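You operate a simulated robot arm through the tools that you are given. There is no shell and no other tool. Be economical: measure what you need, move in short steps, check, and stop when the job is done.

You are at the controls of a simulated robot arm. One attempt, no reset.

Task
Put things in order on the dining table top. At the end: the white small bottle (marked "SOAP") from the dining table top stands where the green glass stood; the green glass stands where the tea sachet stood; the clear glass from the dining table top is on the red glasses case; the tea sachet from the dining table top stands where the clear glass stood; whatever was shut is shut again. Leave all else as you found it, and nothing knocked over.

The check looks at the end state, three seconds after you hand in, the way a careful person would. Anything else that was tipped, shoved, dropped, spilled or broken makes it a failure.

Robot
A 7-joint arm with a two-finger parallel gripper, fixed in place. Base frame: the origin is at the foot of the arm, x ahead of it, y to its left, z up; the work surface is at about z = 0. Readings come in m, rad, newtons and seconds.
With the tool pointing down near the work surface it reaches from about 0.24 to 0.62 m from the base axis. Its first joint turns from -1.152 to 1.152 rad. Payload 2.6 kg.
The TCP is the grasp point between the finger pads, 0.03 m short of the fingertips. In the tool frame z runs along the fingers and y along their closing line. The gripper opens to 0.094 m. The fingers are 0.028 m wide and 0.01 m thick; the gripper's body (0.05 by 0.096 m) begins 0.055 m behind the TCP.
Orientation is told as [roll, pitch, yaw] about the base's x, y, z axes, in that order, counted from this pose: with the fingers straight down and closing along the base's y, the tool's x points along the base's -x, its y along +y and its z along -z.

Tools
- The arm moves only by the tool apply_moves. Its argument "motion" is text: rows parted by semicolons, each of 7 numbers parted by spaces: the shift along the tool's x, y, z in units of 25 mm (1.0 is 25 mm), then the turn, a rotation vector about the tool's x, y, z in units of 6 degrees (1.0 is 6 degrees), then the gripper command, from -1 (fully open) to 1 (shut), values between in proportion. In form: dx dy dz rx ry rz claw; .... A call has 1 to 10 rows; each row shifts and turns the commanded pose from where the row before left it, along the tool's axes as they then stand. A call with a number of a shift or a turn outside -1 to 1 is refused whole. Rows are played at 5 a second. More than 0.05 m and 0.15 rad between two rows, or a gripper value outside its range, and nothing of the call is played. A pose out of reach is approached as far as the arm can. The call stops where the force on the tool passes 40 N (or 10 N more than at its start, if that is more) or the arm is blocked; 0.2 s more then pass. The fingers move at their own pace (about 0.072 m/s each) and stop on an object; they squeeze with about 27 N. The grip force told is the motor's: it shows also when the fingers shut on nothing. Time passes only in rows, and 0.2 s behind the last, so rows that do not move let the fingers close. It gives the time, the measured TCP pose, the force on the tool (base axes), the opening and the grip force at its end, in the units of the frame above (readings bear some noise).
- Cameras (640 x 400 px; columns grow to the right, rows downward): "scene" is fixed at [0.0515, 0.4472, 0.5599]; the picture's right is [-0.58, -0.81, 0.00], its down [-0.51, 0.37, -0.77] and it looks along [0.63, -0.45, -0.63] (base axes); focal length 263 px, centre (320, 200). "wrist" rides on the gripper at [0.076, 0.014, -0.103] in the tool frame; the picture's right is [-0.18, 0.98, 0.00], its down [-0.75, -0.14, -0.64] and it looks along [-0.63, -0.12, 0.77] (tool axes); focal length 243 px, centre (320, 200). There is no depth. A picture from a camera that has moved, and an enlarged one, comes with that camera's place and axes in the base frame and with its lens.
- snapshot(camera): a new picture of that camera. It takes no simulated time.
- enlarge(camera, box): a new picture of the part [left, top, right, bottom] of that camera's present view, enlarged. It takes no simulated time.
- sign_off(): hands the job in; it is judged then, once.

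Go step by step. Nothing tells you positions but the pictures and the camera data: compare them with the known pose of the tool, close in by small moves and look again before you grip or let go. The budget is 120 turns and 68 pictures, counting those below and the enlarged ones. Unless the task says otherwise, let go and move clear before handing in, and close with one line.

The tools are called after ">>>" by a JSON object that holds its "op" and its "data". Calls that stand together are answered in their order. apply_moves: Moves the arm, as the interface text tells. Its arguments: {"type":"object","properties":{"motion":{"type":"string"}},"required":["motion"]} The other tools are called the same way: snapshot (camera) takes a picture; enlarge (camera, box) takes an enlarged picture of a part of a camera's view; sign_off () hands the job in.

At the start:

```text
time_s: 0.0
eef_pos: [0.4302, 0.1612, 0.3015]
tcp_rot: [0.001, 0.0, -0.001]
contact_force: [-0.5, 0.0, -0.6]
width: 0.094
grasp_force: 0.1
```

scene: 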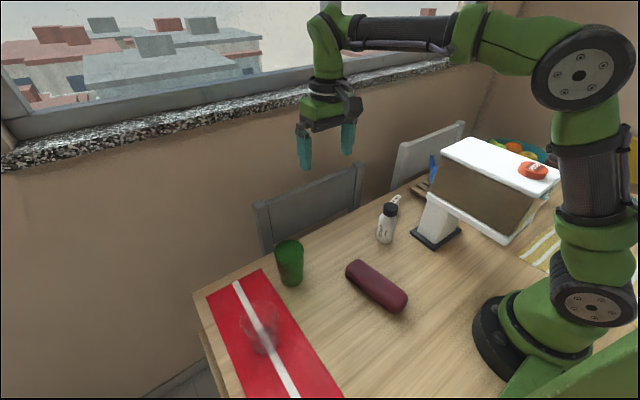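
wrist: 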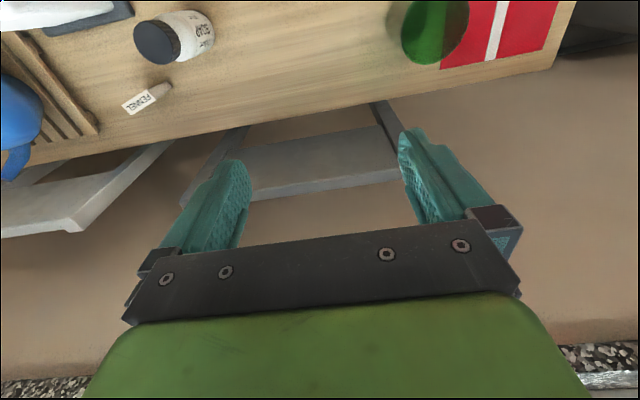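

I see the white bottle and sachet near (0.37, 0.0), the green glass near (0.39, 0.29), the clear glass on the red runner near (0.29, 0.41) and the red case near (0.26, 0.13). I'll look closer first.

>>> {"op": "enlarge", "data": {"camera": "scene", "box": [340, 150, 500, 250]}}

>>> {"op": "enlarge", "data": {"camera": "scene", "box": [200, 230, 440, 400]}}

>>> {"op": "enlarge", "data": {"camera": "wrist", "box": [0, 0, 240, 150]}}

```text
4.00 times, centred on (420, 200) of scene
camera zoom: at [0.0515, 0.4472, 0.5599], right [-0.58, -0.81, 0.0], down [-0.51, 0.37, -0.77], along [0.63, -0.45, -0.63], focal length 1051 px, centre (-80, 200)
```

zoom: 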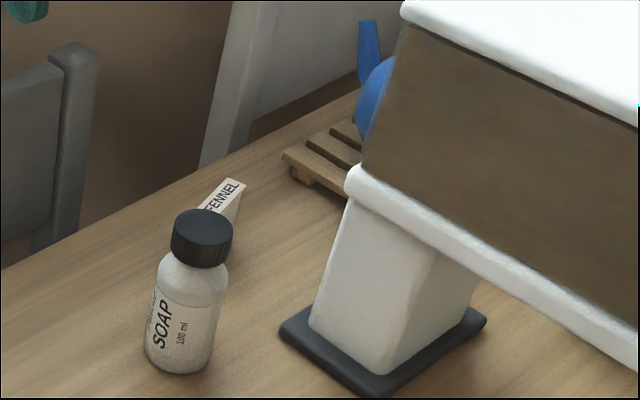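

```text
2.35 times, centred on (320, 315) of scene
camera zoom: at [0.0515, 0.4472, 0.5599], right [-0.58, -0.81, 0.0], down [-0.51, 0.37, -0.77], along [0.63, -0.45, -0.63], focal length 618 px, centre (320, -71)
```

zoom: 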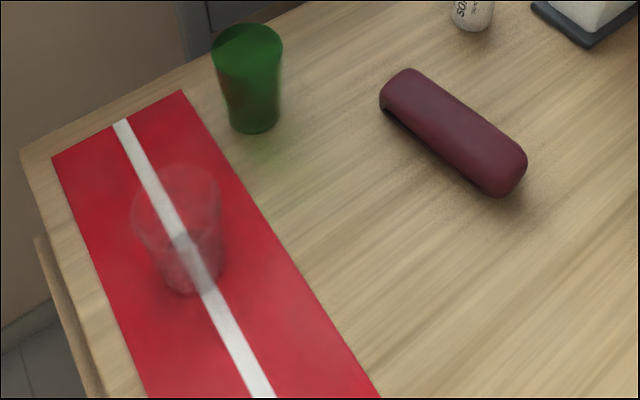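

```text
2.67 times, centred on (120, 75) of wrist
camera zoom: at [0.3551, 0.1744, 0.4023], right [0.18, 0.98, 0.0], down [0.75, -0.14, 0.64], along [0.63, -0.12, -0.77], focal length 647 px, centre (853, 533)
```

zoom: 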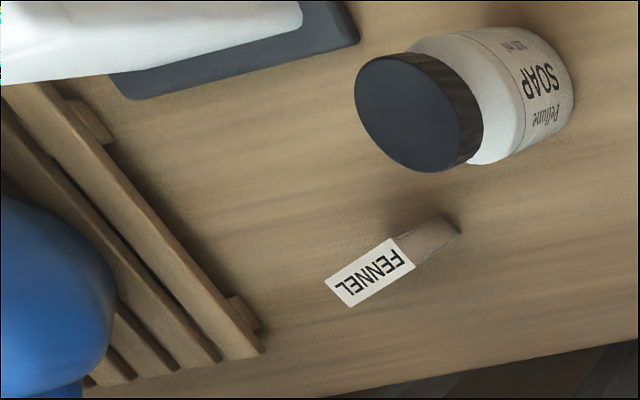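

The glasses look about 0.12 m tall and the sachet is a small block of about 5x2x5 cm. I'll fly over the red case first to measure it, staying high.

>>> {"op": "apply_moves", "data": {"motion": "0.8 -0.1 0 0 0 0 -1;0.8 -0.1 0 0 0 0 -1;0.8 -0.1 0 0 0 0 -1;0.8 -0.1 0 0 0 0 -1;0.8 -0.1 0 0 0 0 -1;0.8 -0.1 0 0 0 0 -1;0.8 -0.1 0 0 0 0 -1;0.8 -0.1 0 0 0 0 -1;0 0 0 0 0 0 -1"}}

>>> {"op": "snapshot", "data": {"camera": "wrist"}}

```text
time_s: 2.0
eef_pos: [0.2718, 0.1399, 0.2996]
tcp_rot: [0.0, -0.002, 0.0]
contact_force: [-0.1, 0.5, -0.8]
width: 0.0938
grasp_force: 0.1
```

```text
62 pictures are left
camera wrist: at [0.1956, 0.153, 0.4017], right [0.18, 0.98, 0.0], down [0.75, -0.14, 0.64], along [0.63, -0.12, -0.77], focal length 243 px, centre (320, 200)
```

wrist: 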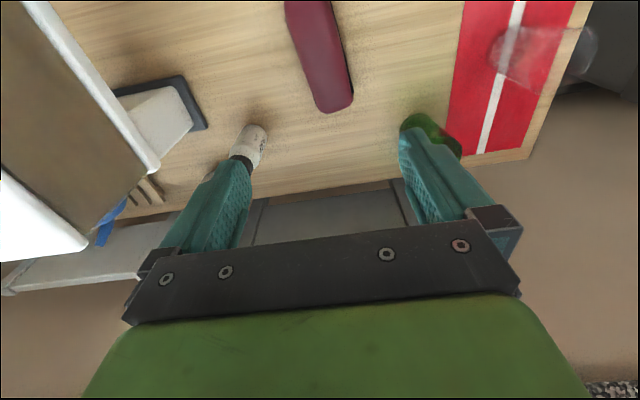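

The case runs along x from about 0.19 to 0.335, centred near (0.26, 0.142). Next I go above the clear glass.

>>> {"op": "apply_moves", "data": {"motion": "0 1 0.1 0 0 0 -1;-0.1 1 0.2 0 0 0 -1;-0.1 1 0.2 0 0 0 -1;-0.1 1 0.2 0 0 0 -1;-0.1 1 0.2 0 0 0 -1;-0.1 1 0.2 0 0 0 -1;-0.1 1 0.2 0 0 0 -1;-0.1 1 0.2 0 0 0 -1;-0.1 1 0.2 0 0 0 -1;0 1 0.2 0 0 0 -1"}}

>>> {"op": "snapshot", "data": {"camera": "wrist"}}

>>> {"op": "snapshot", "data": {"camera": "scene"}}

```text
time_s: 4.2
eef_pos: [0.289, 0.3908, 0.2521]
tcp_rot: [0.0, -0.003, 0.0]
contact_force: [0.5, 0.6, 0.2]
width: 0.094
grasp_force: 0.1
```

```text
61 pictures are left
camera wrist: at [0.2146, 0.4043, 0.3541], right [0.18, 0.98, 0.0], down [0.75, -0.14, 0.64], along [0.63, -0.12, -0.77], focal length 243 px, centre (320, 200)
```

wrist: 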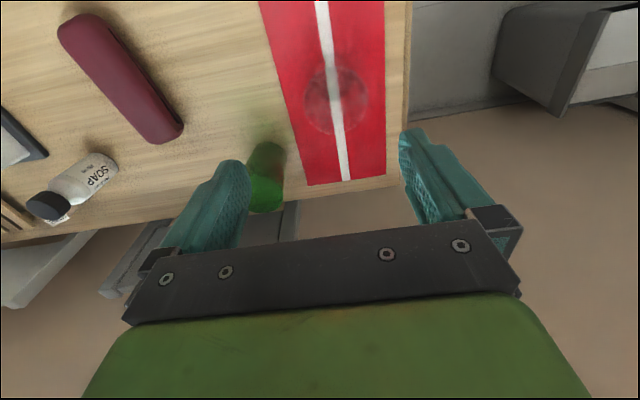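

```text
60 pictures are left
```

scene: 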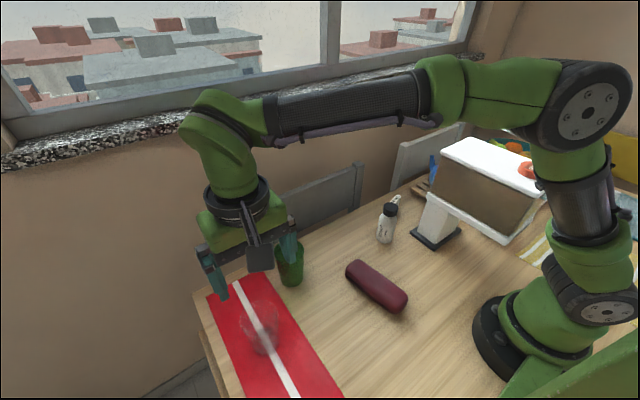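

The clear glass is nearly under the gripper, and the arm stays well above the table objects. I'll zoom on the glass and the case.

>>> {"op": "enlarge", "data": {"camera": "wrist", "box": [240, 20, 440, 145]}}

>>> {"op": "enlarge", "data": {"camera": "wrist", "box": [20, 0, 260, 150]}}

```text
3.20 times, centred on (340, 82) of wrist
camera zoom: at [0.2146, 0.4043, 0.3541], right [0.18, 0.98, 0.0], down [0.75, -0.14, 0.64], along [0.63, -0.12, -0.77], focal length 776 px, centre (256, 576)
```

zoom: 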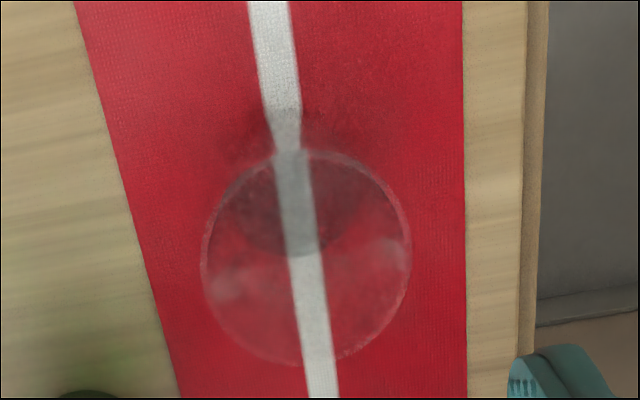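

```text
2.67 times, centred on (140, 75) of wrist
camera zoom: at [0.2146, 0.4043, 0.3541], right [0.18, 0.98, 0.0], down [0.75, -0.14, 0.64], along [0.63, -0.12, -0.77], focal length 647 px, centre (800, 533)
```

zoom: 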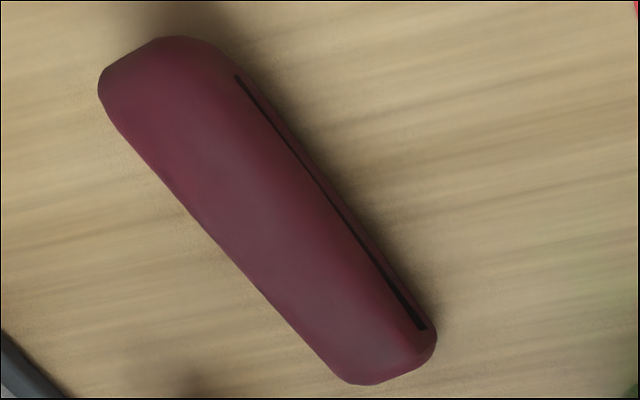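

The clear glass estimates from the two cameras differ slightly; I need a sharper scene view for the glass height and position.

>>> {"op": "enlarge", "data": {"camera": "scene", "box": [190, 270, 350, 370]}}

```text
4.00 times, centred on (270, 320) of scene
camera zoom: at [0.0515, 0.4472, 0.5599], right [-0.58, -0.81, 0.0], down [-0.51, 0.37, -0.77], along [0.63, -0.45, -0.63], focal length 1051 px, centre (520, -280)
```

zoom: 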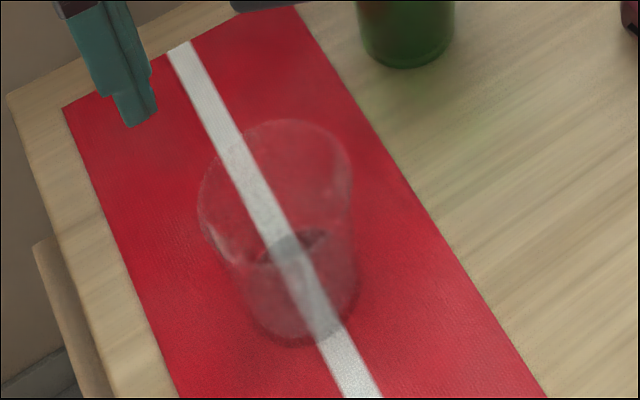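

I take the clear glass to be about 0.10 m tall and 0.066 m across, centred at (0.300, 0.404). I'll align and come down to just above the rim.

>>> {"op": "apply_moves", "data": {"motion": "-0.22 0.26 0 0 0 0 -1;-0.22 0.26 0 0 0 0 -1;0 0 1 0 0 0 -1;0 0 1 0 0 0 -1;0 0 1 0 0 0 -1;0 0 1 0 0 0 -1;0 0 0 0 0 0 -1"}}

>>> {"op": "snapshot", "data": {"camera": "wrist"}}

>>> {"op": "enlarge", "data": {"camera": "scene", "box": [190, 250, 350, 370]}}

```text
time_s: 5.8
eef_pos: [0.3016, 0.4019, 0.152]
tcp_rot: [0.0, -0.001, -0.001]
contact_force: [0.1, 0.5, -0.1]
width: 0.094
grasp_force: 0.1
```

```text
56 pictures are left
camera wrist: at [0.226, 0.4158, 0.2541], right [0.18, 0.98, 0.0], down [0.75, -0.14, 0.64], along [0.63, -0.12, -0.77], focal length 243 px, centre (320, 200)
```

wrist: 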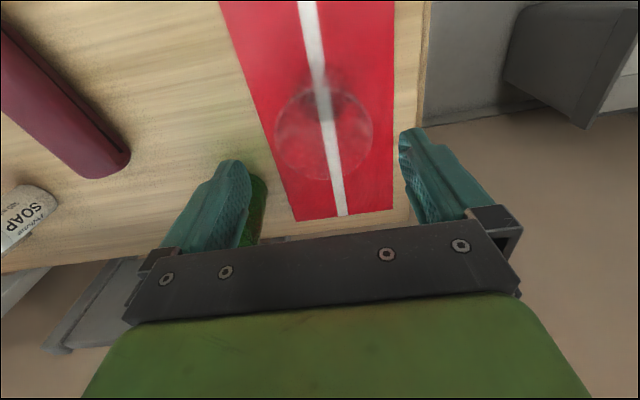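

```text
3.33 times, centred on (270, 310) of scene
camera zoom: at [0.0515, 0.4472, 0.5599], right [-0.58, -0.81, 0.0], down [-0.51, 0.37, -0.77], along [0.63, -0.45, -0.63], focal length 876 px, centre (487, -167)
```

zoom: 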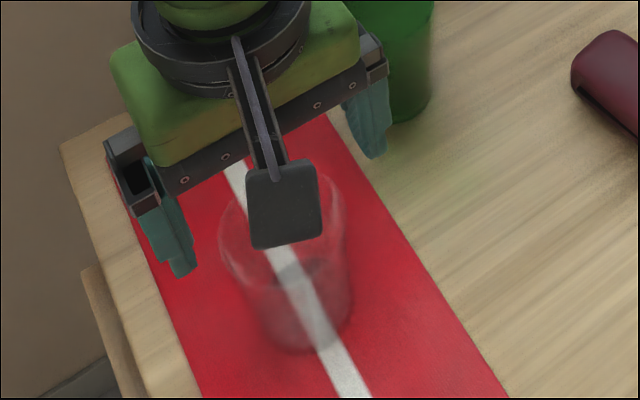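

The glass is centred between the fingers within a few mm. I'll descend and close.

>>> {"op": "apply_moves", "data": {"motion": "0.12 0.1 0.9 0 0 0 -1;0 0 0.9 0 0 0 -1;0 0 0.9 0 0 0 -1;0 0 0.75 0 0 0 -1;0 0 0 0 0 0 -1;0 0 0 0 0 0 1;0 0 0 0 0 0 1;0 0 0 0 0 0 1"}}

```text
time_s: 7.6
eef_pos: [0.2972, 0.4049, 0.0658]
tcp_rot: [0.0, 0.0, -0.001]
contact_force: [-0.1, 1.0, 0.1]
width: 0.0693
grasp_force: 26.8
```

The glass is gripped at 0.069 m wide. I'll lift it and check.

>>> {"op": "apply_moves", "data": {"motion": "0 0 -0.5 0 0 0 1;0 0 -1 0 0 0 1;0 0 -1 0 0 0 1;0 0 -1 0 0 0 1;0 0 -1 0 0 0 1;0 0 -0.5 0 0 0 1"}}

>>> {"op": "enlarge", "data": {"camera": "scene", "box": [160, 190, 440, 365]}}

```text
time_s: 9.0
eef_pos: [0.2995, 0.4039, 0.192]
tcp_rot: [0.0, -0.003, 0.002]
contact_force: [-0.8, 0.6, -2.7]
width: 0.067
grasp_force: 26.5
```

```text
2.29 times, centred on (300, 278) of scene
camera zoom: at [0.0515, 0.4472, 0.5599], right [-0.58, -0.81, 0.0], down [-0.51, 0.37, -0.77], along [0.63, -0.45, -0.63], focal length 601 px, centre (366, 23)
```

zoom: 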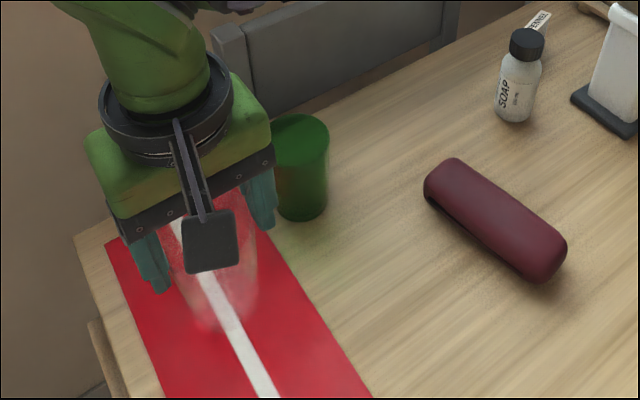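

The glass is held and stood at (0.298, 0.4045). I'll carry it over the case centre, about (0.255, 0.143).

>>> {"op": "apply_moves", "data": {"motion": "0 -0.6 0 0 0 0 1;0.2 -1 0 0 0 0 1;0.2 -1 0 0 0 0 1;0.2 -1 0 0 0 0 1;0.2 -1 0 0 0 0 1;0.2 -1 0 0 0 0 1;0.2 -1 0 0 0 0 1;0.2 -1 0 0 0 0 1;0.2 -1 0 0 0 0 1;0.2 -1 0 0 0 0 1"}}

>>> {"op": "apply_moves", "data": {"motion": "0 -0.6 0.3 0 0 0 1;0 -0.24 0.5 0 0 0 1;0 0 0.5 0 0 0 1;0 0 0 0 0 0 1;0 0 0 0 0 0 1"}}

>>> {"op": "snapshot", "data": {"camera": "wrist"}}

>>> {"op": "enlarge", "data": {"camera": "scene", "box": [310, 210, 470, 330]}}

```text
time_s: 11.2
eef_pos: [0.2543, 0.167, 0.1914]
tcp_rot: [0.0, 0.001, 0.001]
contact_force: [-0.7, 0.1, -1.2]
width: 0.067
grasp_force: 27.6
```

```text
time_s: 12.4
eef_pos: [0.254, 0.1451, 0.159]
tcp_rot: [0.0, -0.002, -0.001]
contact_force: [-0.6, -0.2, -1.9]
width: 0.0669
grasp_force: 27.3
```

```text
53 pictures are left
camera wrist: at [0.1785, 0.159, 0.2608], right [0.18, 0.98, 0.0], down [0.75, -0.14, 0.64], along [0.63, -0.12, -0.77], focal length 243 px, centre (320, 200)
```

wrist: 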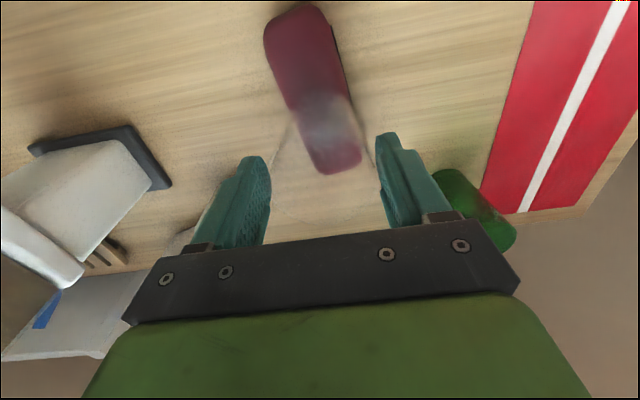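

```text
3.33 times, centred on (390, 270) of scene
camera zoom: at [0.0515, 0.4472, 0.5599], right [-0.58, -0.81, 0.0], down [-0.51, 0.37, -0.77], along [0.63, -0.45, -0.63], focal length 876 px, centre (87, -33)
```

zoom: 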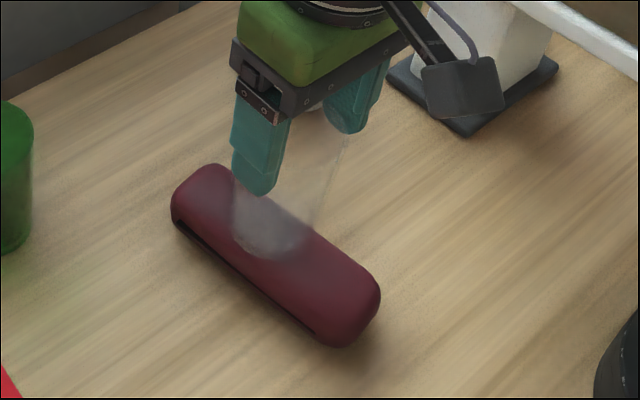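

The glass hangs above the middle of the case. I'll lower it gently and watch the force.

>>> {"op": "apply_moves", "data": {"motion": "0 -0.06 0.5 0 0 0 1;0 0 0.5 0 0 0 1;0 0 0.4 0 0 0 1;0 0 0 0 0 0 1"}}

>>> {"op": "enlarge", "data": {"camera": "scene", "box": [310, 210, 470, 330]}}

```text
time_s: 12.9
eef_pos: [0.2562, 0.1444, 0.1449]
tcp_rot: [0.005, -0.011, -0.003]
contact_force: [-3.2, -1.4, 10.8]
width: 0.067
grasp_force: 27.1
stopped in row 2: the force on the tool passed its limit (the readings are from after the stop); the commanded pose is now the measured one
```

```text
3.33 times, centred on (390, 270) of scene
camera zoom: at [0.0515, 0.4472, 0.5599], right [-0.58, -0.81, 0.0], down [-0.51, 0.37, -0.77], along [0.63, -0.45, -0.63], focal length 876 px, centre (87, -33)
```

zoom: 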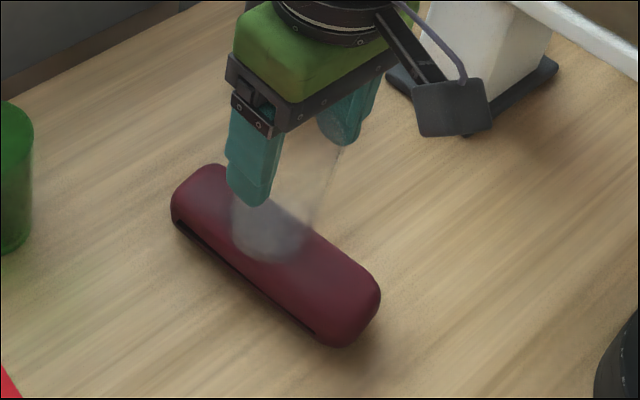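

Contact came higher than I expected, so the glass may sit lower in the grip than thought. Let me look before releasing.

>>> {"op": "enlarge", "data": {"camera": "wrist", "box": [220, 60, 430, 250]}}

>>> {"op": "enlarge", "data": {"camera": "scene", "box": [350, 225, 430, 285]}}

```text
2.11 times, centred on (325, 155) of wrist
camera zoom: at [0.1801, 0.1583, 0.2462], right [0.19, 0.98, 0.01], down [0.75, -0.15, 0.65], along [0.64, -0.12, -0.76], focal length 511 px, centre (310, 295)
```

zoom: 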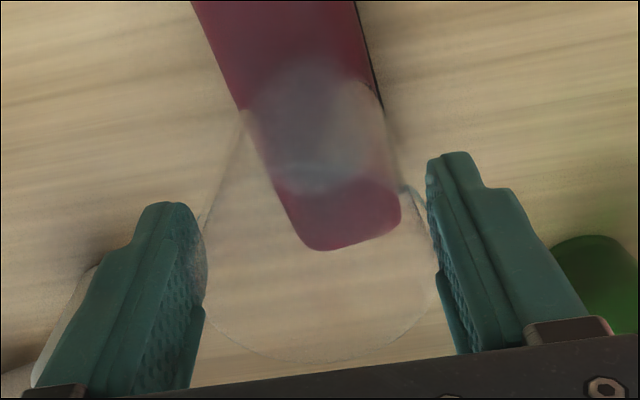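

```text
6.67 times, centred on (390, 255) of scene
camera zoom: at [0.0515, 0.4472, 0.5599], right [-0.58, -0.81, 0.0], down [-0.51, 0.37, -0.77], along [0.63, -0.45, -0.63], focal length 1752 px, centre (-147, -167)
```

zoom: 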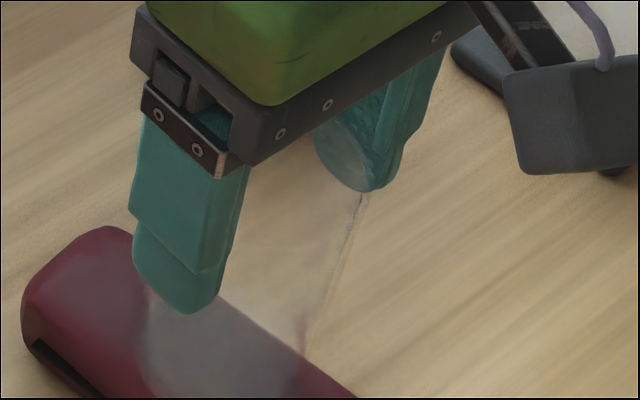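

The glass base is centred on the case and touching; the rim is about at TCP level. I'll open the fingers gently and check that it stands.

>>> {"op": "apply_moves", "data": {"motion": "0 0 0 0 0 0 -0.48;0 0 0 0 0 0 -0.6;0 0 0 0 0 0 -1;0 0 0 0 0 0 -1"}}

>>> {"op": "enlarge", "data": {"camera": "wrist", "box": [220, 60, 430, 250]}}

>>> {"op": "enlarge", "data": {"camera": "scene", "box": [330, 205, 450, 295]}}

```text
time_s: 13.9
eef_pos: [0.2559, 0.1444, 0.1436]
tcp_rot: [0.003, -0.009, -0.002]
contact_force: [0.4, 0.1, -0.6]
width: 0.0941
grasp_force: 0.1
```

```text
2.11 times, centred on (325, 155) of wrist
camera zoom: at [0.18, 0.1581, 0.2455], right [0.18, 0.98, 0.01], down [0.75, -0.14, 0.65], along [0.64, -0.12, -0.76], focal length 511 px, centre (310, 295)
```

zoom: 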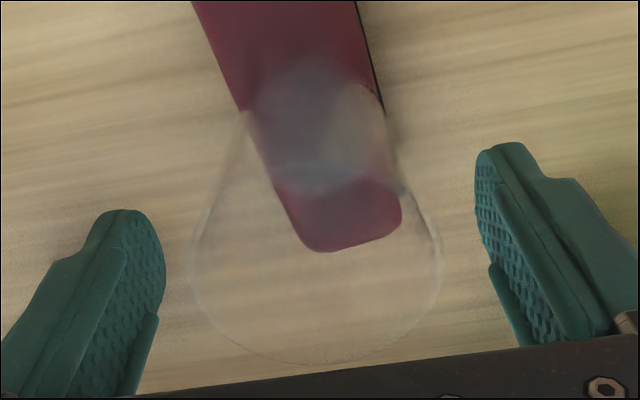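

```text
4.44 times, centred on (390, 250) of scene
camera zoom: at [0.0515, 0.4472, 0.5599], right [-0.58, -0.81, 0.0], down [-0.51, 0.37, -0.77], along [0.63, -0.45, -0.63], focal length 1168 px, centre (9, -22)
```

zoom: 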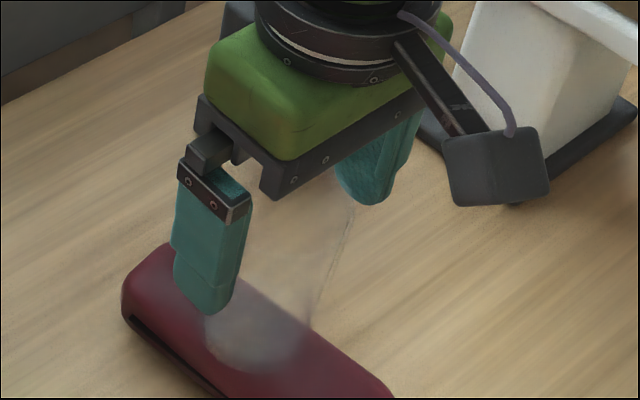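

The glass stands free on the case. I'll rise straight up and check it from above.

>>> {"op": "apply_moves", "data": {"motion": "0 0 -0.4 0 0 0 -1;0 0 -1 0 0 0 -1;0 0 -1 0 0 0 -1;0 0 -1 0 0 0 -1;0 0 -1 0 0 0 -1;0 0 -0.8 0 0 0 -1;0 0 0 0 0 0 -1"}}

>>> {"op": "enlarge", "data": {"camera": "scene", "box": [310, 190, 470, 330]}}

```text
time_s: 15.6
eef_pos: [0.2568, 0.1458, 0.2735]
tcp_rot: [0.004, -0.01, -0.001]
contact_force: [0.2, 0.9, 0.4]
width: 0.0942
grasp_force: 0.1
```

```text
2.86 times, centred on (390, 260) of scene
camera zoom: at [0.0515, 0.4472, 0.5599], right [-0.58, -0.81, 0.0], down [-0.51, 0.37, -0.77], along [0.63, -0.45, -0.63], focal length 751 px, centre (120, 29)
```

zoom: 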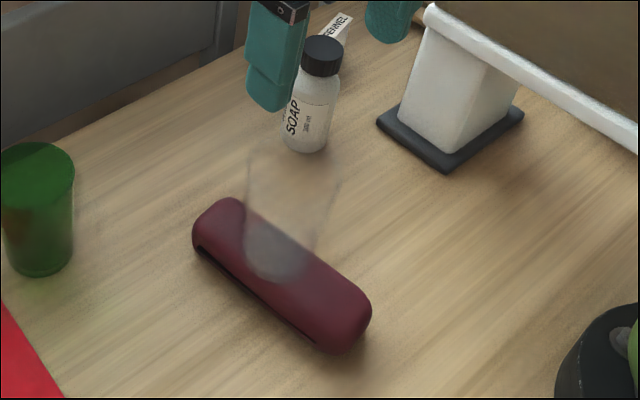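

The clear glass stands upright on the case. Next I go high over to the sachet, moving outward first to stay clear of the white-lidded box.

>>> {"op": "apply_moves", "data": {"motion": "-0.8 -0.3 -0.4 0 0 0 -1;-0.8 -0.8 -0.4 0 0 0 -1;-0.8 -1 -0.2 0 0 0 -1;-0.8 -1 0 0 0 0 -1;-0.8 -1 0 0 0 0 -1;-0.8 -1 0 0 0 0 -1;-0.8 -1 0 0 0 0 -1;-0.8 -1 0 0 0 0 -1;0 -1 0 0 0 0 -1;0 -0.8 0 0 0 0 -1"}}

>>> {"op": "snapshot", "data": {"camera": "wrist"}}

>>> {"op": "snapshot", "data": {"camera": "scene"}}

```text
time_s: 17.8
eef_pos: [0.4151, -0.0801, 0.3001]
tcp_rot: [0.003, -0.011, 0.001]
contact_force: [-0.6, -0.1, -0.4]
width: 0.0941
grasp_force: 0.0
```

```text
45 pictures are left
camera wrist: at [0.3383, -0.0667, 0.4016], right [0.18, 0.98, 0.01], down [0.75, -0.14, 0.65], along [0.64, -0.12, -0.76], focal length 243 px, centre (320, 200)
```

wrist: 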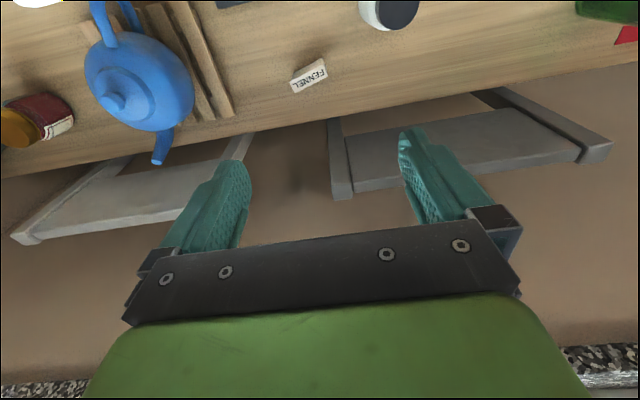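

```text
44 pictures are left
```

scene: 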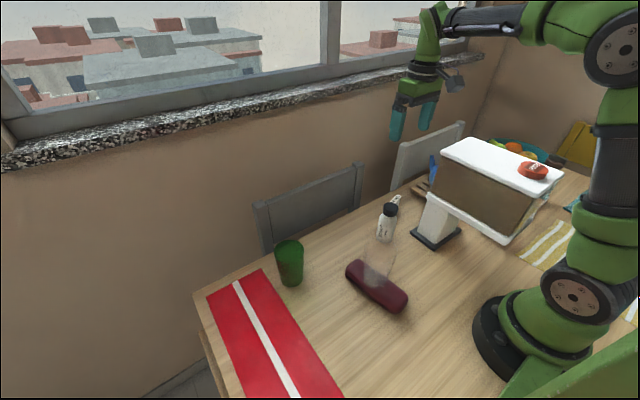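

>>> {"op": "enlarge", "data": {"camera": "wrist", "box": [200, 20, 400, 145]}}

```text
3.20 times, centred on (300, 82) of wrist
camera zoom: at [0.3383, -0.0667, 0.4016], right [0.18, 0.98, 0.01], down [0.75, -0.14, 0.65], along [0.64, -0.12, -0.76], focal length 776 px, centre (384, 576)
```

zoom: 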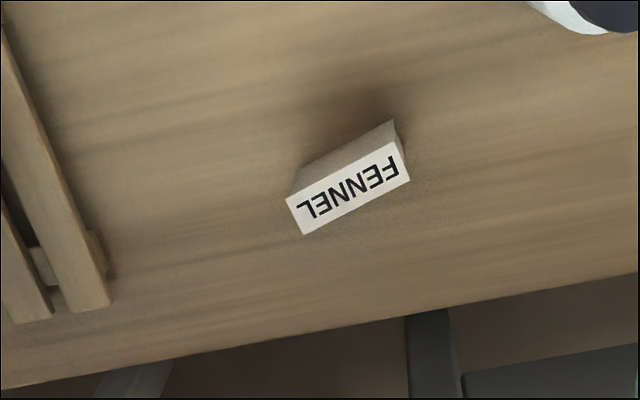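

The sachet is a 50x16x47 mm block centred at (0.423, -0.0985) with its long axis about 15° off y. I'll centre over it and turn the tool about -75° so the fingers close across its thin side.

>>> {"op": "apply_moves", "data": {"motion": "-0.32 -0.74 0 0 0.1 0 -1;0 0 0 0 0 1 -1;0 0 0 0 0 1 -1;0 0 0 0 0 1 -1;0 0 0 0 0 1 -1;0 0 0 0 0 1 -1;0 0 0 0 0 1 -1;0 0 0 0 0 1 -1;0 0 0 0 0 1 -1;0 0 0 0 0 1 -1"}}

>>> {"op": "apply_moves", "data": {"motion": "0 0 0 0 0 1 -1;0 0 0 0 0 1 -1;0 0 0 0 0 1 -1;0 0 0 0 0 0.5 -1;0 0 1 0 0 0 -1;0 0 1 0 0 0 -1;0 0 1 0 0 0 -1;0 0 1 0 0 0 -1;0 0 0 0 0 0 -1"}}

>>> {"op": "snapshot", "data": {"camera": "wrist"}}

>>> {"op": "snapshot", "data": {"camera": "scene"}}

```text
time_s: 19.9
eef_pos: [0.4221, -0.0973, 0.299]
tcp_rot: [0.001, 0.003, -0.944]
contact_force: [0.0, 0.6, -1.3]
width: 0.0938
grasp_force: 0.0
```

```text
time_s: 21.9
eef_pos: [0.4241, -0.0961, 0.1973]
tcp_rot: [0.001, 0.004, -1.31]
contact_force: [0.3, -0.3, 0.4]
width: 0.0942
grasp_force: 0.0
```

```text
42 pictures are left
camera wrist: at [0.4186, -0.019, 0.3008], right [1.0, 0.08, 0.0], down [0.06, -0.77, 0.64], along [0.05, -0.64, -0.77], focal length 243 px, centre (320, 200)
```

wrist: 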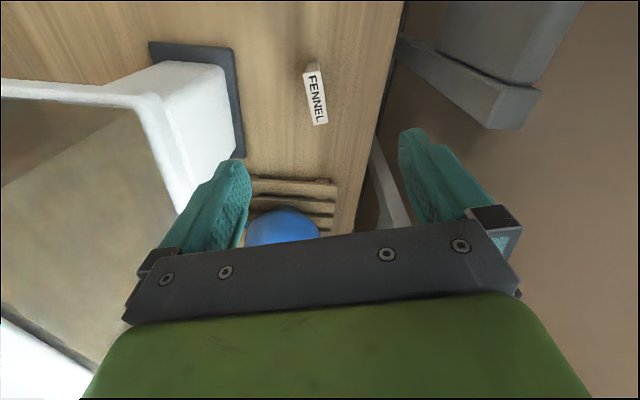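

```text
41 pictures are left
```

scene: 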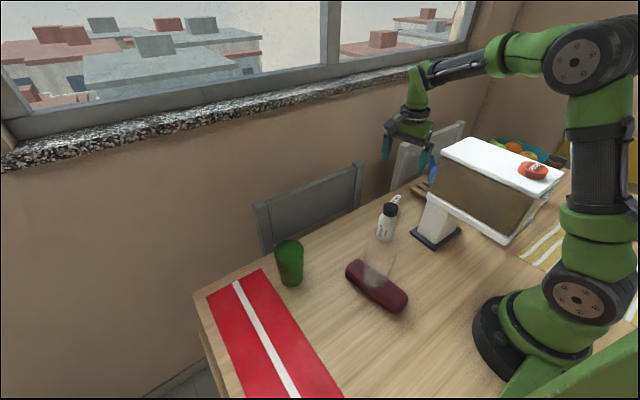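

The gripper clears the box by about 3 cm and is aligned with the sachet. I'll narrow the fingers a bit, descend most of the way and look again.

>>> {"op": "apply_moves", "data": {"motion": "0 -0.1 1 0 0 0 -0.35;0 0 1 0 0 0 -0.35;0 0 1 0 0 0 -0.35;0 0 0.8 0 0 0 -0.35;0 0 0 0 0 0 -0.35"}}

>>> {"op": "snapshot", "data": {"camera": "wrist"}}

>>> {"op": "enlarge", "data": {"camera": "scene", "box": [340, 120, 500, 250]}}

```text
time_s: 23.1
eef_pos: [0.4191, -0.0945, 0.1046]
tcp_rot: [0.0, 0.005, -1.309]
contact_force: [-1.0, 0.8, 0.3]
width: 0.0632
grasp_force: 0.1
```

```text
40 pictures are left
camera wrist: at [0.4138, -0.0191, 0.2078], right [1.0, 0.08, 0.0], down [0.06, -0.77, 0.64], along [0.05, -0.64, -0.77], focal length 243 px, centre (320, 200)
```

wrist: 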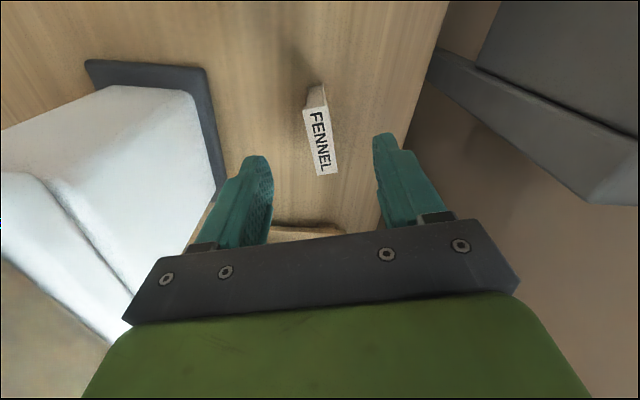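

```text
3.08 times, centred on (420, 185) of scene
camera zoom: at [0.0515, 0.4472, 0.5599], right [-0.58, -0.81, 0.0], down [-0.51, 0.37, -0.77], along [0.63, -0.45, -0.63], focal length 809 px, centre (12, 246)
```

zoom: 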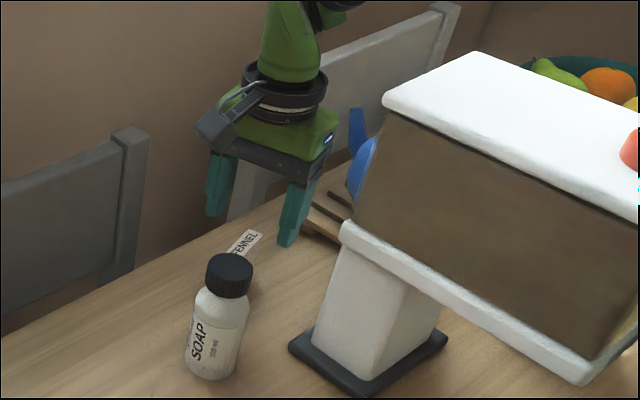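

Alignment is good (sachet centre about (0.421, -0.098)). I'll descend and close on it.

>>> {"op": "apply_moves", "data": {"motion": "-0.16 0.04 0.7 0 0 0 -0.35;0 0 0.7 0 0 0 -0.35;0 0 0.7 0 0 0 -0.35;0 0 0.55 0 0 0 -0.35;0 0 0 0 0 0 -0.35;0 0 0 0 0 0 1;0 0 0 0 0 0 1;0 0 0 0 0 0 1"}}

>>> {"op": "enlarge", "data": {"camera": "wrist", "box": [220, 60, 430, 250]}}

```text
time_s: 24.9
eef_pos: [0.4221, -0.098, 0.0396]
tcp_rot: [-0.001, 0.004, -1.309]
contact_force: [0.5, 0.3, -0.4]
width: 0.0188
grasp_force: 26.7
```

```text
2.11 times, centred on (325, 155) of wrist
camera zoom: at [0.417, -0.023, 0.1414], right [1.0, 0.08, 0.0], down [0.06, -0.77, 0.64], along [0.05, -0.64, -0.77], focal length 511 px, centre (310, 295)
```

zoom: 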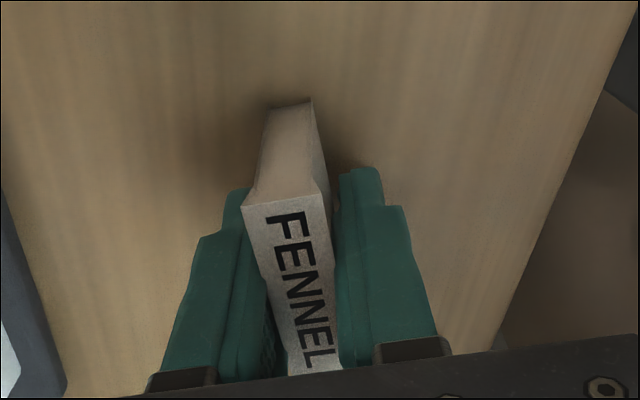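

The sachet is gripped. I'll lift straight up high, then turn back.

>>> {"op": "apply_moves", "data": {"motion": "0 0 -0.4 0 0 0 1;0 0 -1 0 0 0 1;0 0 -1 0 0 0 1;0 0 -1 0 0 0 1;0 0 -1 0 0 0 1;0 0 -1 0 0 0 1;0 0 -1 0 0 0 1;0 0 -1 0 0 0 1;0 0 -1 0 0 0 1;0 0 -1 0 0 0 1"}}

>>> {"op": "apply_moves", "data": {"motion": "0 0 0 0 0 -1 1;0 0 0 0 0 -1 1;0 0 0 0 0 -1 1;0 0 0 0 0 -1 1;0 0 0 0 0 -1 1;0 0 0 0 0 -1 1;0 0 0 0 0 -1 1;0 0 0 0 0 -1 1;0 0 0 0 0 -1 1;0 0 0 0 0 -1 1"}}

>>> {"op": "apply_moves", "data": {"motion": "0 0 0 0 0 -1 1;0 0 0 0 0 -1 1;0 0 0 0 0 -0.5 1;0 1 0 0 0 0 1;0 1 0 0 0 0 1;0 1 0 0 0 0 1;0 1 0 0 0 0 1;0 1 0 0 0 0 1;0 1 0 0 0 0 1;0 1 0 0 0 0 1"}}

>>> {"op": "snapshot", "data": {"camera": "wrist"}}

```text
time_s: 27.1
eef_pos: [0.4234, -0.1028, 0.2729]
tcp_rot: [0.0, 0.005, -1.309]
contact_force: [-0.7, 0.0, 0.3]
width: 0.0191
grasp_force: 26.8
```

```text
time_s: 29.4
eef_pos: [0.4228, -0.1006, 0.2729]
tcp_rot: [0.003, 0.001, -0.259]
contact_force: [0.1, -0.2, -0.9]
width: 0.0187
grasp_force: 27.3
```

```text
time_s: 31.6
eef_pos: [0.4206, 0.0745, 0.272]
tcp_rot: [0.003, 0.002, 0.0]
contact_force: [0.3, -0.1, 0.2]
width: 0.0188
grasp_force: 27.2
```

```text
37 pictures are left
camera wrist: at [0.345, 0.0874, 0.3754], right [0.18, 0.98, 0.0], down [0.75, -0.14, 0.64], along [0.63, -0.12, -0.77], focal length 243 px, centre (320, 200)
```

wrist: 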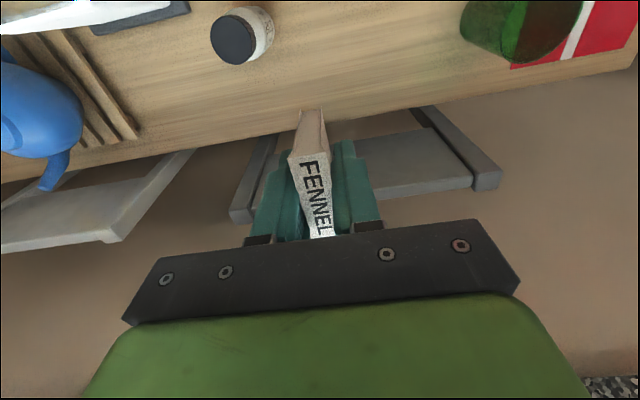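

The sachet is held firmly. I'll carry it to the clear glass's former spot (0.298, 0.4045), passing high over the green glass.

>>> {"op": "apply_moves", "data": {"motion": "0.4 1 0 0 0 0 1;0.4 1 0 0 0 0 1;0.4 1 0 0 0 0 1;0.4 1 0 0 0 0 1;0.4 1 0 0 0 0 1;0.4 1 0 0 0 0 1;0.4 1 0 0 0 0 1;0.4 1 0 0 0 0 1;0.4 1 0 0 0 0 1;0.4 1 0 0 0 0 1"}}

>>> {"op": "apply_moves", "data": {"motion": "0.4 1 0.5 0 0 0 1;0.4 1 1 0 0 0 1;0.1 1 1 0 0 0 1;0 0.2 1 0 0 0 1;0 0 1 0 0 0 1;0 0 0 0 0 0 1;0 0 0 0 0 0 1"}}

>>> {"op": "snapshot", "data": {"camera": "wrist"}}

>>> {"op": "enlarge", "data": {"camera": "scene", "box": [190, 230, 350, 370]}}

```text
time_s: 33.8
eef_pos: [0.321, 0.3253, 0.2759]
tcp_rot: [0.004, 0.002, 0.0]
contact_force: [0.2, 0.0, -0.6]
width: 0.019
grasp_force: 26.8
```

```text
time_s: 35.4
eef_pos: [0.3008, 0.4047, 0.162]
tcp_rot: [0.003, 0.001, -0.001]
contact_force: [0.1, 0.0, -0.1]
width: 0.0187
grasp_force: 27.3
```

```text
36 pictures are left
camera wrist: at [0.225, 0.4177, 0.2647], right [0.18, 0.98, 0.0], down [0.75, -0.14, 0.64], along [0.63, -0.12, -0.77], focal length 243 px, centre (320, 200)
```

wrist: 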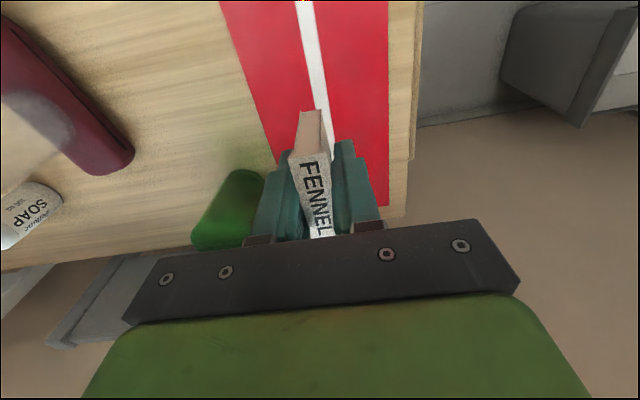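

```text
2.86 times, centred on (270, 300) of scene
camera zoom: at [0.0515, 0.4472, 0.5599], right [-0.58, -0.81, 0.0], down [-0.51, 0.37, -0.77], along [0.63, -0.45, -0.63], focal length 751 px, centre (463, -86)
```

zoom: 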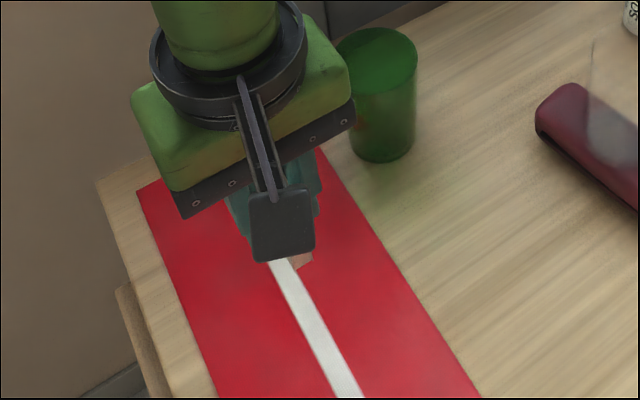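

I'll lower it to the runner, the last bit slowly.

>>> {"op": "apply_moves", "data": {"motion": "0.08 0 1 0 0 0 1;0 0 1 0 0 0 1;0 0 1 0 0 0 1;0 0 1 0 0 0 1;0 0 0.3 0 0 0 1;0 0 0.2 0 0 0 1;0 0 0.1 0 0 0 1;0 0 0 0 0 0 1"}}

```text
time_s: 37.1
eef_pos: [0.2982, 0.4045, 0.0471]
tcp_rot: [0.004, 0.0, 0.001]
contact_force: [0.1, 0.7, -0.4]
width: 0.0189
grasp_force: 26.5
```

>>> {"op": "apply_moves", "data": {"motion": "0 0 0.1 0 0 0 1;0 0 0.1 0 0 0 1;0 0 0.06 0 0 0 1;0 0 0 0 0 0 1"}}

>>> {"op": "enlarge", "data": {"camera": "wrist", "box": [220, 60, 430, 250]}}

```text
time_s: 38.1
eef_pos: [0.2982, 0.4046, 0.0408]
tcp_rot: [0.003, -0.001, 0.0]
contact_force: [-0.5, 0.6, 0.7]
width: 0.0188
grasp_force: 27.0
```

```text
2.11 times, centred on (325, 155) of wrist
camera zoom: at [0.2227, 0.418, 0.1438], right [0.18, 0.98, 0.0], down [0.75, -0.14, 0.64], along [0.63, -0.12, -0.77], focal length 511 px, centre (310, 295)
```

zoom: 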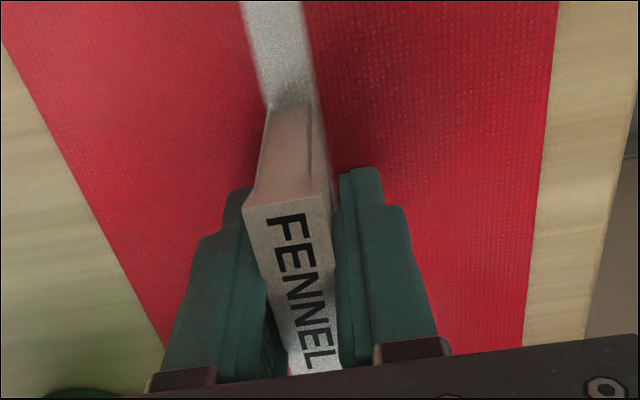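

It is essentially on the runner. I'll nudge down a millimetre, release, and check.

>>> {"op": "apply_moves", "data": {"motion": "0 0 0.05 0 0 0 1;0 0 0 0 0 0 0.55;0 0 0 0 0 0 0.45;0 0 0 0 0 0 0;0 0 0 0 0 0 -0.3;0 0 0 0 0 0 -0.3"}}

>>> {"op": "enlarge", "data": {"camera": "wrist", "box": [220, 60, 430, 250]}}

```text
time_s: 39.5
eef_pos: [0.2982, 0.4052, 0.0407]
tcp_rot: [0.002, 0.0, 0.0]
contact_force: [-0.9, 0.6, -0.4]
width: 0.0613
grasp_force: 0.1
```

```text
2.11 times, centred on (325, 155) of wrist
camera zoom: at [0.2228, 0.4182, 0.1428], right [0.18, 0.98, 0.0], down [0.75, -0.14, 0.64], along [0.63, -0.12, -0.77], focal length 511 px, centre (310, 295)
```

zoom: 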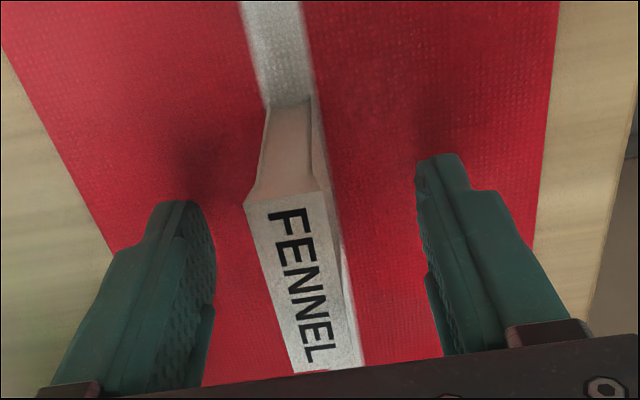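

The sachet stands on its own. I'll rise, then head over to the green glass.

>>> {"op": "apply_moves", "data": {"motion": "0 0 -0.4 0 0 0 -0.3;0 0 -1 0 0 0 -0.3;0 0 -1 0 0 0 -0.3;0 0 -1 0 0 0 -0.3;0 0 -1 0 0 0 -1;0 0 -1 0 0 0 -1;0 0 -1 0 0 0 -1;0 0 -1 0 0 0 -1;0 0 -1 0 0 0 -1"}}

>>> {"op": "apply_moves", "data": {"motion": "-0.6 -0.8 0 0 0 0 -1;-0.6 -0.8 0 0 0 0 -1;-0.6 -0.8 0 0 0 0 -1;-0.6 -0.8 0 0 0 0 -1;-0.6 -0.8 0 0 0 0 -1;-0.6 -0.7 0 0 0 0 -1;0 0 0 0 0 0 -1"}}

>>> {"op": "snapshot", "data": {"camera": "wrist"}}

>>> {"op": "enlarge", "data": {"camera": "scene", "box": [190, 220, 350, 370]}}

```text
time_s: 41.5
eef_pos: [0.2979, 0.404, 0.2503]
tcp_rot: [0.005, 0.002, -0.002]
contact_force: [0.4, 0.2, 0.0]
width: 0.0938
grasp_force: 0.0
```

```text
time_s: 43.1
eef_pos: [0.3881, 0.2863, 0.249]
tcp_rot: [0.003, 0.001, 0.001]
contact_force: [-0.8, 0.4, 0.4]
width: 0.0941
grasp_force: 0.0
```

```text
32 pictures are left
camera wrist: at [0.3131, 0.2996, 0.3519], right [0.18, 0.98, 0.0], down [0.75, -0.14, 0.64], along [0.63, -0.12, -0.77], focal length 243 px, centre (320, 200)
```

wrist: 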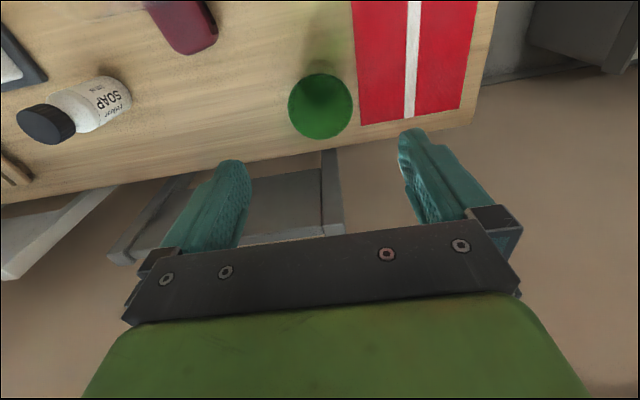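

```text
2.67 times, centred on (270, 295) of scene
camera zoom: at [0.0516, 0.4472, 0.5599], right [-0.58, -0.81, 0.0], down [-0.51, 0.37, -0.77], along [0.63, -0.45, -0.63], focal length 701 px, centre (453, -53)
```

zoom: 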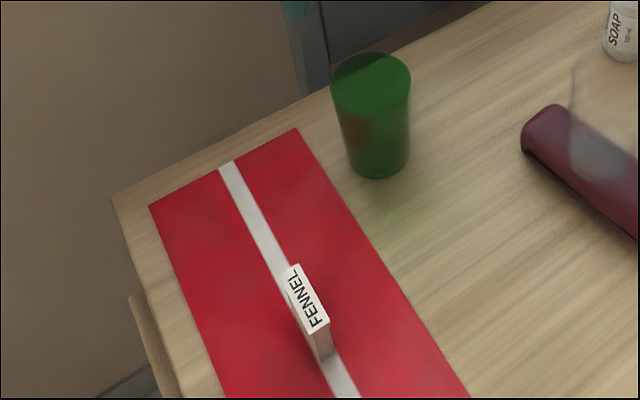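

The green glass is centred at about (0.395, 0.2845), height about 0.105. I'll come down around it and grip.

>>> {"op": "apply_moves", "data": {"motion": "-0.28 -0.07 0.5 0 0 0 -1;0 0 1 0 0 0 -1;0 0 1 0 0 0 -1;0 0 1 0 0 0 -1;0 0 0.5 0 0 0 -1;0 0 0 0 0 0 -1"}}

>>> {"op": "snapshot", "data": {"camera": "wrist"}}

```text
time_s: 44.5
eef_pos: [0.3954, 0.2849, 0.1495]
tcp_rot: [0.003, 0.0, 0.001]
contact_force: [0.5, -0.5, 0.1]
width: 0.094
grasp_force: 0.1
```

```text
30 pictures are left
camera wrist: at [0.3206, 0.2973, 0.2512], right [0.18, 0.98, 0.0], down [0.75, -0.14, 0.64], along [0.63, -0.12, -0.77], focal length 243 px, centre (320, 200)
```

wrist: 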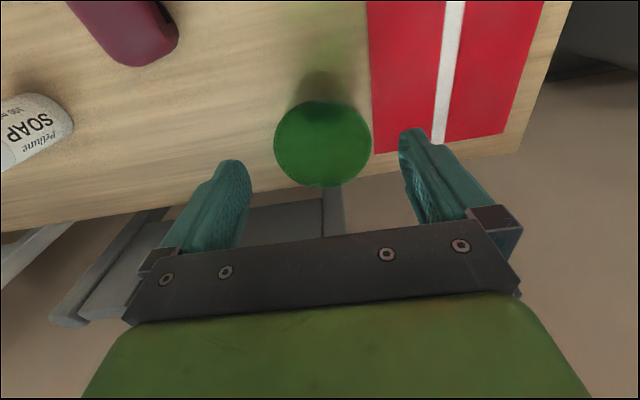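

Well centred. Down to z of about 0.06 and grip, with more time to settle.

>>> {"op": "apply_moves", "data": {"motion": "0 0 0.9 0 0 0 -1;0 0 0.9 0 0 0 -1;0 0 0.9 0 0 0 -1;0 0 0.85 0 0 0 -1;0 0 0 0 0 0 -1;0 0 0 0 0 0 1;0 0 0 0 0 0 1;0 0 0 0 0 0 1;0 0 0 0 0 0 1;0 0 0 0 0 0 1"}}

>>> {"op": "apply_moves", "data": {"motion": "0 0 -0.3 0 0 0 1;0 0 -0.5 0 0 0 1;0 0 -0.5 0 0 0 1;0 0 -0.3 0 0 0 1;0 0 0 0 0 0 1"}}

>>> {"op": "snapshot", "data": {"camera": "wrist"}}

>>> {"op": "enlarge", "data": {"camera": "scene", "box": [220, 200, 360, 300]}}

```text
time_s: 46.8
eef_pos: [0.3946, 0.2847, 0.0597]
tcp_rot: [0.003, 0.0, -0.001]
contact_force: [0.4, 0.1, 0.2]
width: 0.0705
grasp_force: 26.8
```

```text
time_s: 48.0
eef_pos: [0.3965, 0.2857, 0.1004]
tcp_rot: [0.002, -0.001, 0.0]
contact_force: [-0.1, 0.9, -2.4]
width: 0.0703
grasp_force: 27.4
```

```text
29 pictures are left
camera wrist: at [0.3203, 0.2985, 0.2027], right [0.18, 0.98, 0.0], down [0.75, -0.14, 0.64], along [0.63, -0.12, -0.77], focal length 243 px, centre (320, 200)
```

wrist: 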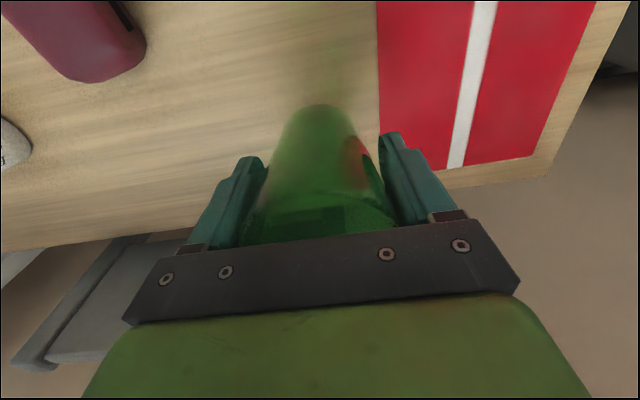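

```text
4.00 times, centred on (290, 250) of scene
camera zoom: at [0.0515, 0.4472, 0.5599], right [-0.58, -0.81, 0.0], down [-0.51, 0.37, -0.77], along [0.63, -0.45, -0.63], focal length 1051 px, centre (440, 0)
```

zoom: 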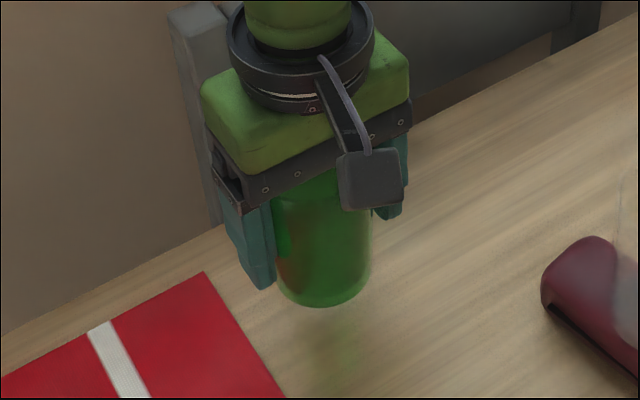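

The green glass is held without slipping. I'll lift, carry it to the sachet spot (0.422, -0.098), and turn to the same -75° yaw so the camera arm keeps clear of the box.

>>> {"op": "apply_moves", "data": {"motion": "0 0 -0.8 0 0 0 1;0 0 -1 0 0 0 1;0 0 -1 0 0 0 1;0 0 -1 0 0 0 1;0 0 -1 0 0 0 1;0 0 -1 0 0 0 1;0 0 -0.8 0 0 0 1;0 -0.5 0 0 0 0 1;0 -0.9 0 0 0 0 1;0 -0.9 0 0 0 0 1"}}

>>> {"op": "apply_moves", "data": {"motion": "-0.1 -1 0 0 0 0 1;-0.1 -1 0 0 0 0 1;-0.1 -1 0 0 0 0 1;-0.1 -1 0 0 0 0 1;-0.1 -1 0 0 0 0 1;-0.1 -1 0 0 0 0 1;-0.1 -1 0 0 0 0 1;-0.1 -1 0 0 0 0 1;-0.1 -1 0 0 0 0 1;-0.1 -1 0 0 0 0 1"}}

>>> {"op": "apply_moves", "data": {"motion": "0 -1 0 0 0 0 1;0 -1 0 0 0 0 1;0 -0.9 0 0 0 0 1;0 0 0 0 0 1 1;0 0 0 0 0 1 1;0 0 0 0 0 1 1;0 0 0 0 0 1 1;0 0 0 0 0 1 1;0 0 0 0 0 1 1;0 0 0 0 0 1 1"}}

>>> {"op": "apply_moves", "data": {"motion": "0 0 0 0 0 1 1;0 0 0 0 0 1 1;0 0 0 0 0 1 1;0 0 0 0 0 1 1;0 0 0 0 0 1 1;0 0 0 0 0 0.5 1;0 0 0 0 0 0 1"}}

>>> {"op": "snapshot", "data": {"camera": "wrist"}}

>>> {"op": "snapshot", "data": {"camera": "scene"}}

```text
time_s: 50.1
eef_pos: [0.3964, 0.2286, 0.2651]
tcp_rot: [0.004, 0.002, -0.001]
contact_force: [0.3, -0.2, -1.5]
width: 0.0703
grasp_force: 27.0
```

```text
time_s: 52.4
eef_pos: [0.4218, -0.0226, 0.2658]
tcp_rot: [0.005, 0.0, 0.0]
contact_force: [-0.2, 0.0, -1.1]
width: 0.0705
grasp_force: 27.0
```

```text
time_s: 54.5
eef_pos: [0.421, -0.0953, 0.2638]
tcp_rot: [0.002, 0.003, -0.737]
contact_force: [0.2, 0.7, -2.3]
width: 0.0705
grasp_force: 27.2
```

```text
time_s: 56.1
eef_pos: [0.4191, -0.0952, 0.2646]
tcp_rot: [-0.001, 0.005, -1.313]
contact_force: [0.3, 0.1, -2.3]
width: 0.0704
grasp_force: 27.4
```

```text
27 pictures are left
camera wrist: at [0.4147, -0.0188, 0.3667], right [1.0, 0.07, 0.0], down [0.06, -0.77, 0.64], along [0.05, -0.64, -0.77], focal length 243 px, centre (320, 200)
```

wrist: 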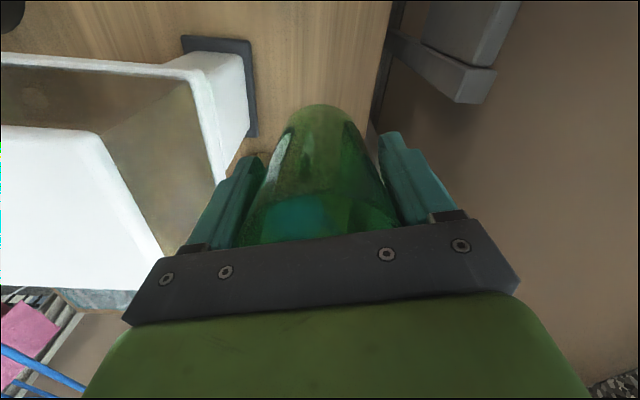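

```text
26 pictures are left
```

scene: 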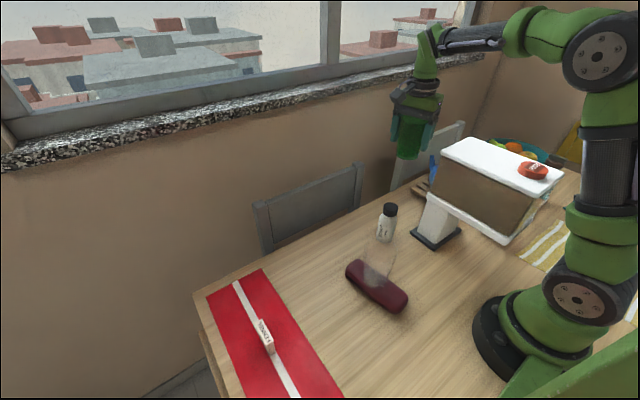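

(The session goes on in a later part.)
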